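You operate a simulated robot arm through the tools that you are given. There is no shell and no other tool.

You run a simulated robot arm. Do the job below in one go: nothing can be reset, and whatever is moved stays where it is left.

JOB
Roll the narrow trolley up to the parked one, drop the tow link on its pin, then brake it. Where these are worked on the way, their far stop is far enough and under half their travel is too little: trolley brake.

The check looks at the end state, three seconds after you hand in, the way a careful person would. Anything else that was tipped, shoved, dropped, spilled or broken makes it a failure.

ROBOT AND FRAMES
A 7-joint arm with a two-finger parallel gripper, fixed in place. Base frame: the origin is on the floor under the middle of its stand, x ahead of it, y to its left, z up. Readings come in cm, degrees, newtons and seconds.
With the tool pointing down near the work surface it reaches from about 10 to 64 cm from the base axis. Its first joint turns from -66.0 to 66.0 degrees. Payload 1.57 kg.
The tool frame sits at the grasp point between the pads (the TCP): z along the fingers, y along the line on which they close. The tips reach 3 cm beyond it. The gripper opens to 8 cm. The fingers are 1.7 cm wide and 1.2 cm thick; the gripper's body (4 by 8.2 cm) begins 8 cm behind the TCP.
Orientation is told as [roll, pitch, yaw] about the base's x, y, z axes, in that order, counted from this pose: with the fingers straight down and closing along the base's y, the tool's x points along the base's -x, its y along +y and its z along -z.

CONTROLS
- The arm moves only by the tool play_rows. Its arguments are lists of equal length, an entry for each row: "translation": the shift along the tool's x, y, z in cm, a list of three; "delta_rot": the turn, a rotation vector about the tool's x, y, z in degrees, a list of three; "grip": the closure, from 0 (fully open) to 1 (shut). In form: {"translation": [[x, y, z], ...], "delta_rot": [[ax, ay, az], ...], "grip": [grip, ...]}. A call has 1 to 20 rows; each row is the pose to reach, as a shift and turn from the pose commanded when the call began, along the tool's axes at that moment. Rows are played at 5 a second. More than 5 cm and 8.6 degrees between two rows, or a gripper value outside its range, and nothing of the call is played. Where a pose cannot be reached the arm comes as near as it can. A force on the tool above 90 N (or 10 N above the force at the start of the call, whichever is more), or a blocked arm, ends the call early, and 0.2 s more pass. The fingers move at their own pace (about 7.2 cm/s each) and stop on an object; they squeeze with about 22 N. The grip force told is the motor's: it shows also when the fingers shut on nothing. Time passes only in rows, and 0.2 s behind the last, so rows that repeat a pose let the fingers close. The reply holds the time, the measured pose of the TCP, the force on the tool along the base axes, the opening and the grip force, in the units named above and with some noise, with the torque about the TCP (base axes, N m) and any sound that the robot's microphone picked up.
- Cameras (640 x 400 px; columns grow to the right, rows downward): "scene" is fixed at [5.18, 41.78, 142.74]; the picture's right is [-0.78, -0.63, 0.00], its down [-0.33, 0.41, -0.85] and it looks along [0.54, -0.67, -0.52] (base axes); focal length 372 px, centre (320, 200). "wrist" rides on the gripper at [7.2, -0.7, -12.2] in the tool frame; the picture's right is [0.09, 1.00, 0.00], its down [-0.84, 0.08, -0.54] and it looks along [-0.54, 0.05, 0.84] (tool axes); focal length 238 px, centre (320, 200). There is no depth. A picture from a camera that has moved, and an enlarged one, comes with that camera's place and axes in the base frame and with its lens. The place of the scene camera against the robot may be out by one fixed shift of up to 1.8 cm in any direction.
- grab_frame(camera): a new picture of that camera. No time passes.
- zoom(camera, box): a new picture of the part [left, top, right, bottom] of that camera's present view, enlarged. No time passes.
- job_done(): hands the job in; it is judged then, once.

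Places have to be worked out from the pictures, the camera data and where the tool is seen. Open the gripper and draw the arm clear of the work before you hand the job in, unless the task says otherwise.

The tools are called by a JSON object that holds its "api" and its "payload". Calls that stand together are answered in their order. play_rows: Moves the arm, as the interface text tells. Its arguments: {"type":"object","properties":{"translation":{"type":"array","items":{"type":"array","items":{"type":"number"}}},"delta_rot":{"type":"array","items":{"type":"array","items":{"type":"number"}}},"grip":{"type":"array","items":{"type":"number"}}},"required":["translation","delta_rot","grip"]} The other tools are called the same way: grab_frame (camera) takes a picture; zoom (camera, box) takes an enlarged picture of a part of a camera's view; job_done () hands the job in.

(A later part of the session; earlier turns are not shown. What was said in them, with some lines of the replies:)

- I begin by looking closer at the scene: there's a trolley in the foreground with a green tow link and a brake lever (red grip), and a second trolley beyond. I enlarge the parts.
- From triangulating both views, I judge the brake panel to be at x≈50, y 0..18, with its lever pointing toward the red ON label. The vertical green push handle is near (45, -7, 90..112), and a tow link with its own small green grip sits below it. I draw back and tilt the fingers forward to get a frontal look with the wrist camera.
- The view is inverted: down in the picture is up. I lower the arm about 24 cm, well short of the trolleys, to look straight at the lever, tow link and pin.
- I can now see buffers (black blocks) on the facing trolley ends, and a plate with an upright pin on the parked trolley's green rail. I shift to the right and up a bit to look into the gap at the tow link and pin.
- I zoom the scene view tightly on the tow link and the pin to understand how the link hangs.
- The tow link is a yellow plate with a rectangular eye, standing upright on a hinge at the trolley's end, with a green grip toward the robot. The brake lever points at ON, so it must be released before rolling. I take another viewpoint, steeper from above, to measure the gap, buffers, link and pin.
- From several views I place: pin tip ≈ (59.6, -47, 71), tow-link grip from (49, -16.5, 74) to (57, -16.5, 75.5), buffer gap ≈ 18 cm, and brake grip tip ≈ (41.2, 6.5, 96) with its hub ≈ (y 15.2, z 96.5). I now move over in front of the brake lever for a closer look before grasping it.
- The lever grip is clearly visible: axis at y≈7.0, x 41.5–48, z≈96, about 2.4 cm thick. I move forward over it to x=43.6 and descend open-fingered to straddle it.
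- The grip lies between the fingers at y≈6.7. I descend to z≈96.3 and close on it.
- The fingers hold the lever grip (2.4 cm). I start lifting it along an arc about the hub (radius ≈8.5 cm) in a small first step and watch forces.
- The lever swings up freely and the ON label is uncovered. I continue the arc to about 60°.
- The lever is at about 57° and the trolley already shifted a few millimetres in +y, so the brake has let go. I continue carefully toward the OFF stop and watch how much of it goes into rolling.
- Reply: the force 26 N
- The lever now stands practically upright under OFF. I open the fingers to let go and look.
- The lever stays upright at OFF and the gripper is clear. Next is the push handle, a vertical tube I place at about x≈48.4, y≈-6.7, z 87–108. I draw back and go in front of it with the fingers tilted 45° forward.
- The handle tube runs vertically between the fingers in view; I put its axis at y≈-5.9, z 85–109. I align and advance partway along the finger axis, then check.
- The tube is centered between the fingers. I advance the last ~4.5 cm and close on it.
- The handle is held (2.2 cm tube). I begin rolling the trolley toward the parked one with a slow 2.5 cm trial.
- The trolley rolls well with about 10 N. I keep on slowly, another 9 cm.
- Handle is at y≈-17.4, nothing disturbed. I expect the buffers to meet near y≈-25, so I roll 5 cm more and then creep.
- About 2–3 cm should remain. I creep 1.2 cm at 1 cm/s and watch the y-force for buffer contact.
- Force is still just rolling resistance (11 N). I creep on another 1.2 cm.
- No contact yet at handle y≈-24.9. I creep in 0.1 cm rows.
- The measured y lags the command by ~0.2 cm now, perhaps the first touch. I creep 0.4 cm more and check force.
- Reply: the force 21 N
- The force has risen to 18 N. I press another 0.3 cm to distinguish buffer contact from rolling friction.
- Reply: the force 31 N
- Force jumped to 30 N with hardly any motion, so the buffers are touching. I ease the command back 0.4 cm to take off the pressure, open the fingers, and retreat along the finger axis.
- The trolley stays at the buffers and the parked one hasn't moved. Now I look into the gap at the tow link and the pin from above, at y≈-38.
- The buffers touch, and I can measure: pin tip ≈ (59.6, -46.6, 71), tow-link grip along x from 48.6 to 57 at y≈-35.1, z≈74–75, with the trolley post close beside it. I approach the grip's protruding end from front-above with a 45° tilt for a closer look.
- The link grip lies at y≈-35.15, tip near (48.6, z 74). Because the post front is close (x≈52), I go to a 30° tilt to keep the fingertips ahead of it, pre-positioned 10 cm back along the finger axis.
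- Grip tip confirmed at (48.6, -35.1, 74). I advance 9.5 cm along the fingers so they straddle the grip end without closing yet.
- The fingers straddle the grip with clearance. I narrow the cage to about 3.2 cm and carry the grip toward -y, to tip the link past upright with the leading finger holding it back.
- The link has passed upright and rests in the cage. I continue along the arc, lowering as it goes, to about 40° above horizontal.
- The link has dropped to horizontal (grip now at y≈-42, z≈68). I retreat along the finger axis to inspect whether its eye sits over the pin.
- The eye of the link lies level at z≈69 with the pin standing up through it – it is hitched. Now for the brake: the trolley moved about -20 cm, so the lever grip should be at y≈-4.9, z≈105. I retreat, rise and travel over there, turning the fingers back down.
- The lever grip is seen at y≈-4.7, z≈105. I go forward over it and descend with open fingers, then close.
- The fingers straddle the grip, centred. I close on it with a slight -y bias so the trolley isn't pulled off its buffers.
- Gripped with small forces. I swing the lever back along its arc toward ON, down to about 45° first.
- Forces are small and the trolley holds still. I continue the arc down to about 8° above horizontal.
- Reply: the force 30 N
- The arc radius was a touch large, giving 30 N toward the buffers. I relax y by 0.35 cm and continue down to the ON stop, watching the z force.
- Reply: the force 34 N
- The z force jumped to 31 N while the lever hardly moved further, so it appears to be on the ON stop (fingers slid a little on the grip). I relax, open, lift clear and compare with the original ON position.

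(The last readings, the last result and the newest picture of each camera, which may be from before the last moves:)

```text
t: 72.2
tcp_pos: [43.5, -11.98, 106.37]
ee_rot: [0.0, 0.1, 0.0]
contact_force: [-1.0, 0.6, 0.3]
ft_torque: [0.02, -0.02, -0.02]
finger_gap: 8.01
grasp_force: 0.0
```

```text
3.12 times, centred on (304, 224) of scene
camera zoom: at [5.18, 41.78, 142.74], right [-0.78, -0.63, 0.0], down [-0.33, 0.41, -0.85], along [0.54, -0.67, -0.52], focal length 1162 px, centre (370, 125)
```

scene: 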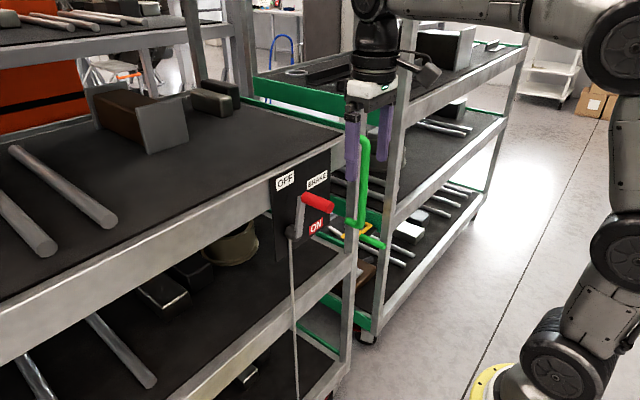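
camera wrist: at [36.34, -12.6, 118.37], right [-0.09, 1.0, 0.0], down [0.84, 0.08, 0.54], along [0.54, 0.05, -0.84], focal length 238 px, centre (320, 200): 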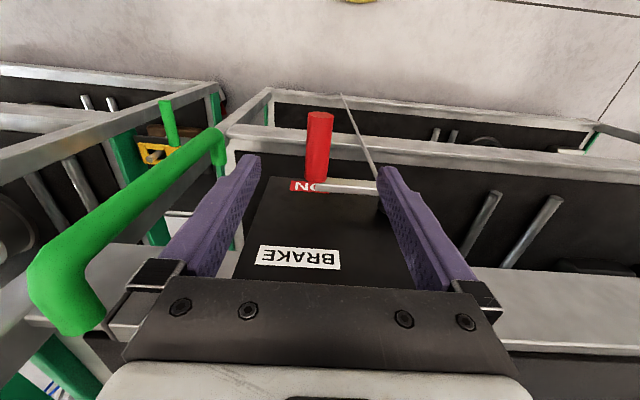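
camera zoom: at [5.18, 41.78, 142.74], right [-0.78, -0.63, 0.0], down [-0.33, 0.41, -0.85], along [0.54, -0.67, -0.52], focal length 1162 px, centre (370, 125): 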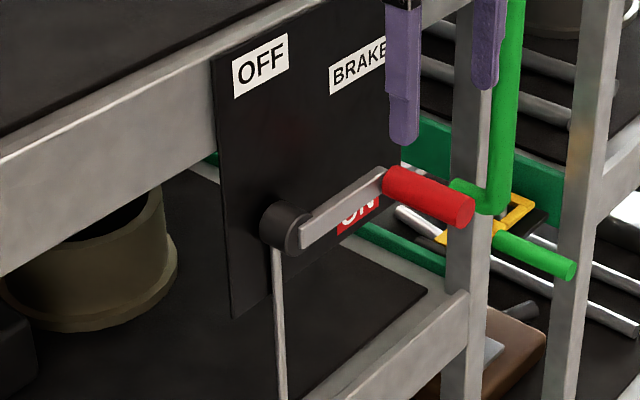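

The lever grip tip computes to z≈96.4, matching its original ON position (≈96.2). To be sure it is hard on its far stop, I close the fingers and press lightly on the grip from above, creeping down.

{"api": "play_rows", "payload": {"translation": [[0, 0, 0], [0, 0, 0], [0, 0, 1], [0, 0, 2], [0, 0, 3], [0, 0, 4], [0, 0, 4.6], [0, 0, 5.0]], "delta_rot": [[0, 0, 0], [0, 0, 0], [0, 0, 0], [0, 0, 0], [0, 0, 0], [0, 0, 0], [0, 0, 0], [0, 0, 0]], "grip": [0.5, 1, 1, 1, 1, 1, 1, 1]}}

{"api": "zoom", "payload": {"camera": "scene", "box": [240, 160, 368, 288]}}

```text
t: 74.0
tcp_pos: [43.67, -11.95, 101.19]
ee_rot: [0.0, 0.0, 0.0]
contact_force: [0.1, 0.0, -0.5]
ft_torque: [-0.02, 0.0, 0.0]
finger_gap: 0.0
grasp_force: 21.4
```

```text
3.12 times, centred on (304, 224) of scene
camera zoom: at [5.18, 41.78, 142.74], right [-0.78, -0.63, 0.0], down [-0.33, 0.41, -0.85], along [0.54, -0.67, -0.52], focal length 1162 px, centre (370, 125)
```

zoom: 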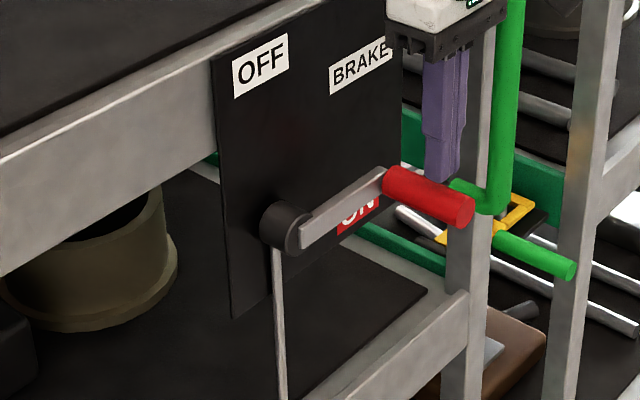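

The closed fingertips are right above the grip. I creep down in 0.15 cm rows and watch the force.

{"api": "play_rows", "payload": {"translation": [[0, 0, 0.15], [0, 0, 0.3], [0, 0, 0.45], [0, 0, 0.6], [0, 0, 0.75], [0, 0, 0.9]], "delta_rot": [[0, 0, 0], [0, 0, 0], [0, 0, 0], [0, 0, 0], [0, 0, 0], [0, 0, 0]], "grip": [1, 1, 1, 1, 1, 1]}}

{"api": "zoom", "payload": {"camera": "scene", "box": [240, 160, 368, 288]}}

```text
t: 75.4
tcp_pos: [43.55, -11.88, 100.3]
ee_rot: [0.0, 0.0, 0.1]
contact_force: [0.7, -0.6, 0.3]
ft_torque: [0.0, 0.01, -0.01]
finger_gap: 0.0
grasp_force: 21.6
```

```text
3.12 times, centred on (304, 224) of scene
camera zoom: at [5.18, 41.78, 142.74], right [-0.78, -0.63, 0.0], down [-0.33, 0.41, -0.85], along [0.54, -0.67, -0.52], focal length 1162 px, centre (370, 125)
```

zoom: 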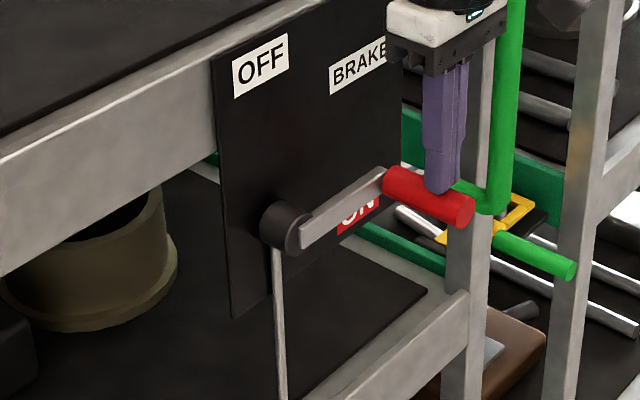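

No contact yet at TCP z=100.3, so the grip's top is a bit below 97.3. I keep creeping.

{"api": "play_rows", "payload": {"translation": [[0, 0, 0.15], [0, 0, 0.3], [0, 0, 0.45], [0, 0, 0.6], [0, 0, 0.75]], "delta_rot": [[0, 0, 0], [0, 0, 0], [0, 0, 0], [0, 0, 0], [0, 0, 0]], "grip": [1, 1, 1, 1, 1]}}

{"api": "zoom", "payload": {"camera": "scene", "box": [240, 160, 368, 288]}}

```text
t: 76.6
tcp_pos: [43.45, -11.95, 100.12]
ee_rot: [-0.3, -0.5, 0.0]
contact_force: [-16.1, 4.1, 46.0]
ft_torque: [0.09, 0.77, -0.03]
finger_gap: 0.0
grasp_force: 21.1
```

```text
3.12 times, centred on (304, 224) of scene
camera zoom: at [5.07, 41.81, 142.74], right [-0.78, -0.63, 0.0], down [-0.33, 0.41, -0.85], along [0.54, -0.67, -0.52], focal length 1162 px, centre (370, 125)
```

zoom: 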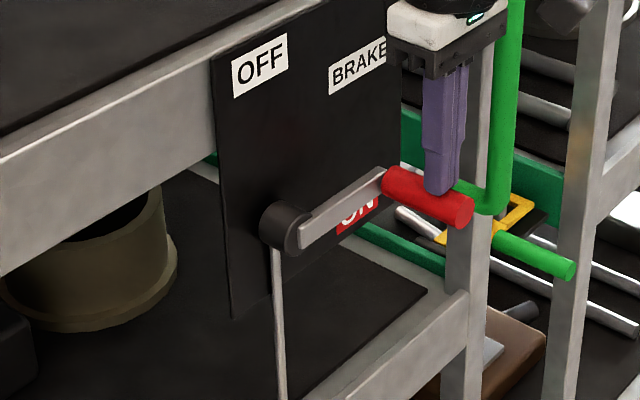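

46 N with no further motion: the lever is hard on the ON stop. I lift off, open the gripper and draw back to check the final state.

{"api": "play_rows", "payload": {"translation": [[0, 0, -0.7], [0, 0, -2.5], [0, 0, -5], [0, 0, -8], [0, 0, -11], [0, 0, -14], [2, 0, -17], [5, 0, -18], [8, 0, -18], [10, 0, -18]], "delta_rot": [[0, 0, 0], [0, 0, 0], [0, 0, 0], [0, 0, 0], [0, 0, 0], [0, 0, 0], [0, 0, 0], [0, 0, 0], [0, 0, 0], [0, 0, 0]], "grip": [1, 1, 1, 0.8, 0.5, 0.2, 0, 0, 0, 0]}}

{"api": "grab_frame", "payload": {"camera": "scene"}}

{"api": "grab_frame", "payload": {"camera": "wrist"}}

{"api": "zoom", "payload": {"camera": "wrist", "box": [80, 90, 240, 190]}}

```text
t: 78.8
tcp_pos: [33.53, -12.0, 117.75]
ee_rot: [0.0, 0.0, -0.1]
contact_force: [-0.4, -0.5, -1.2]
ft_torque: [0.01, -0.01, 0.0]
finger_gap: 7.98
grasp_force: 0.1
```

```text
taken
```

scene: 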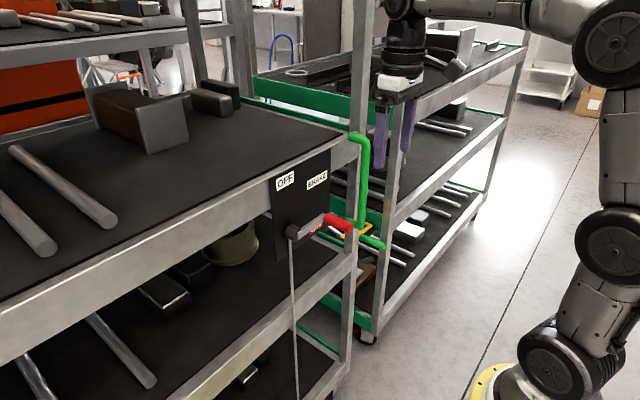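

```text
taken
camera wrist: at [26.35, -12.61, 129.74], right [-0.09, 1.0, 0.0], down [0.84, 0.08, 0.54], along [0.54, 0.05, -0.84], focal length 238 px, centre (320, 200)
```

wrist: 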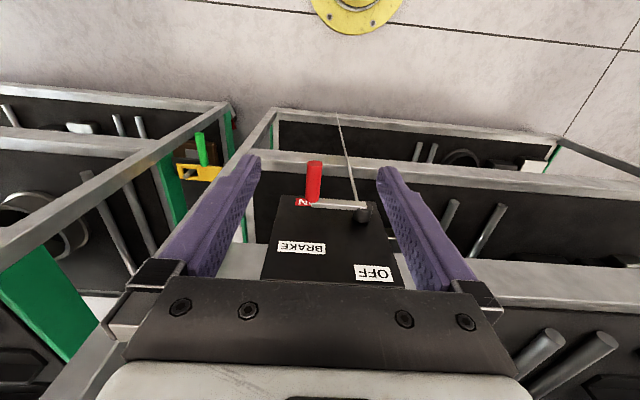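

```text
4.00 times, centred on (160, 140) of wrist
camera zoom: at [26.35, -12.61, 129.74], right [-0.09, 1.0, 0.0], down [0.84, 0.08, 0.54], along [0.54, 0.05, -0.84], focal length 953 px, centre (960, 440)
```

zoom: 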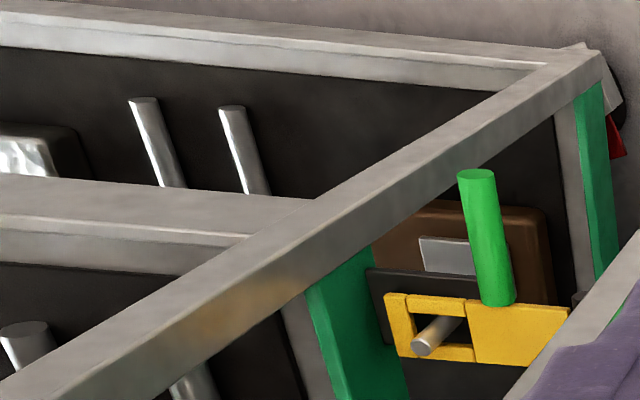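

The pin stands in the link's eye, the lever is at ON. I do one last look down the gap to check buffers and the link seat.

{"api": "play_rows", "payload": {"translation": [[0.15, -2.2, 0.5], [0.3, -4.4, 1], [0.4, -6.6, 2], [0.5, -8.8, 3], [0.6, -11, 4.2], [0.75, -13.2, 5.4], [0.9, -15.4, 6.8], [1.0, -17.6, 8.2], [1.1, -19.8, 9.6], [1.25, -22, 11], [1.4, -24, 12.4], [1.5, -26, 13.75]], "delta_rot": [[0, -1.7, 0], [0, -3.3, 0], [0, -5, 0], [0, -6.7, 0], [0, -8.3, 0], [0, -10, 0], [0, -11.7, 0], [0, -13.3, 0], [0, -15, 0], [0, -16.7, 0], [0, -18.3, 0], [0, -20, 0]], "grip": [0, 0, 0, 0, 0, 0, 0, 0, 0, 0, 0, 0]}}

{"api": "zoom", "payload": {"camera": "wrist", "box": [220, 60, 412, 180]}}

{"api": "grab_frame", "payload": {"camera": "wrist"}}

```text
t: 81.4
tcp_pos: [32.05, -37.95, 103.67]
ee_rot: [0.0, -20.0, 0.0]
contact_force: [-0.8, -0.2, 0.4]
ft_torque: [0.0, 0.02, 0.0]
finger_gap: 8.01
grasp_force: 0.0
```

```text
3.33 times, centred on (316, 120) of wrist
camera zoom: at [21.14, -38.58, 112.57], right [-0.09, 1.0, -0.03], down [0.6, 0.08, 0.8], along [0.79, 0.05, -0.6], focal length 794 px, centre (333, 467)
```

zoom: 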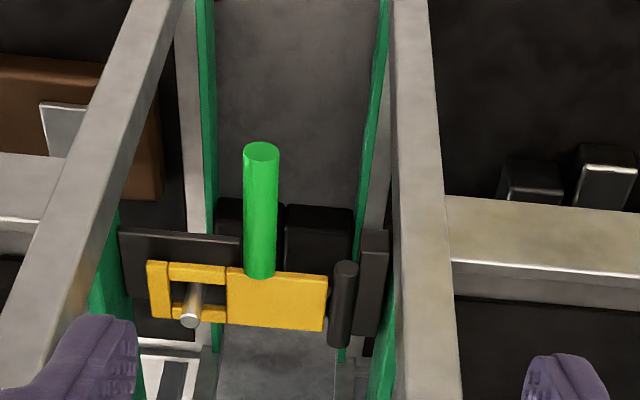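

```text
taken
camera wrist: at [21.14, -38.58, 112.57], right [-0.09, 1.0, -0.03], down [0.6, 0.08, 0.8], along [0.79, 0.05, -0.6], focal length 238 px, centre (320, 200)
```

wrist: 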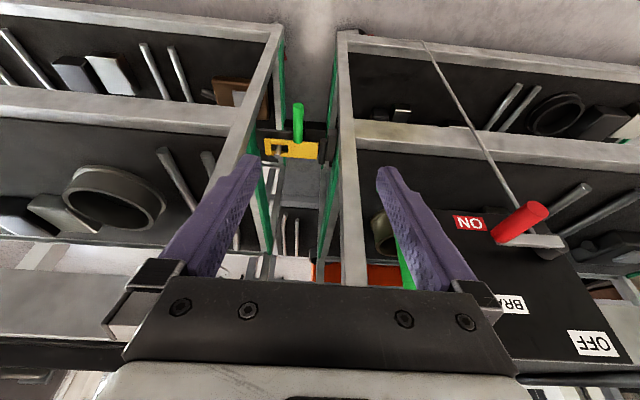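

Buffers are touching, the link lies level with the pin through its eye, and the lever is at ON with all loads in place. I draw the arm back to a clear pose with the gripper open.

{"api": "play_rows", "payload": {"translation": [[-0.5, 2, -1.5], [-1, 4, -3], [-1.5, 6, -4.5], [-2, 8, -6], [-2.5, 10, -7.5], [-3, 12, -9], [-3.5, 14, -10.5], [-4, 16, -12], [-4, 18, -13], [-4, 20, -14]], "delta_rot": [[0, 2, 0], [0, 4, 0], [0, 6, 0], [0, 8, 0], [0, 10, 0], [0, 12, 0], [0, 14, 0], [0, 16, 0], [0, 18, 0], [0, 20, 0]], "grip": [0, 0, 0, 0, 0, 0, 0, 0, 0, 0]}}

{"api": "grab_frame", "payload": {"camera": "scene"}}

```text
t: 83.6
tcp_pos: [31.1, -18.0, 118.3]
ee_rot: [-0.1, 0.0, -0.2]
contact_force: [-0.7, 0.5, 0.1]
ft_torque: [-0.01, 0.0, 0.02]
finger_gap: 8.03
grasp_force: 0.1
```

```text
taken
```

scene: 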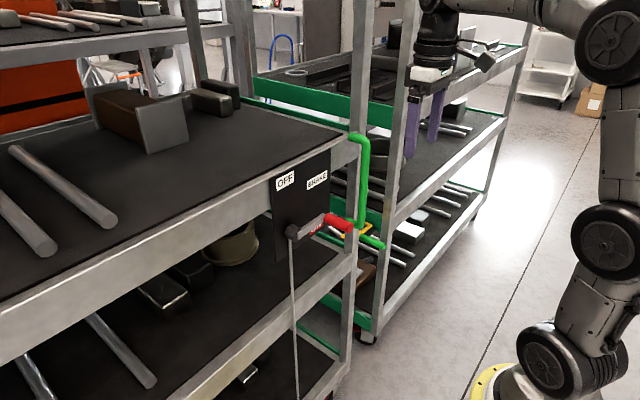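

The trolley is at the buffers, the link is on its pin, the brake is on its ON stop and the arm is clear and open, so I hand in.

{"api": "job_done", "payload": {}}

```text
The job is handed in.
```

The narrow trolley is up against the parked one, hitched and braked, and I've handed the job in. The check's verdict hasn't come back.

- **Brake release:** the lever was at ON at the start, so I first swung it up to OFF. That rolled the trolley about 1 cm away from the parked one before I pushed it in.
- **Rolling:** I pushed it by the green handle until the buffers met. The force rose to about 30 N there, and the parked trolley did not visibly move.
- **Tow link:** it dropped level, and the last pictures show the pin standing up through its eye. I did not press the link down to test how it sits.
- **Brake:** I put the lever back to ON and pressed it from above. It took 46 N without moving, so it is on its far stop.

Nothing on either trolley looks tipped or shifted in the last pictures. The gripper is open and the arm is drawn back clear of both trolleys.
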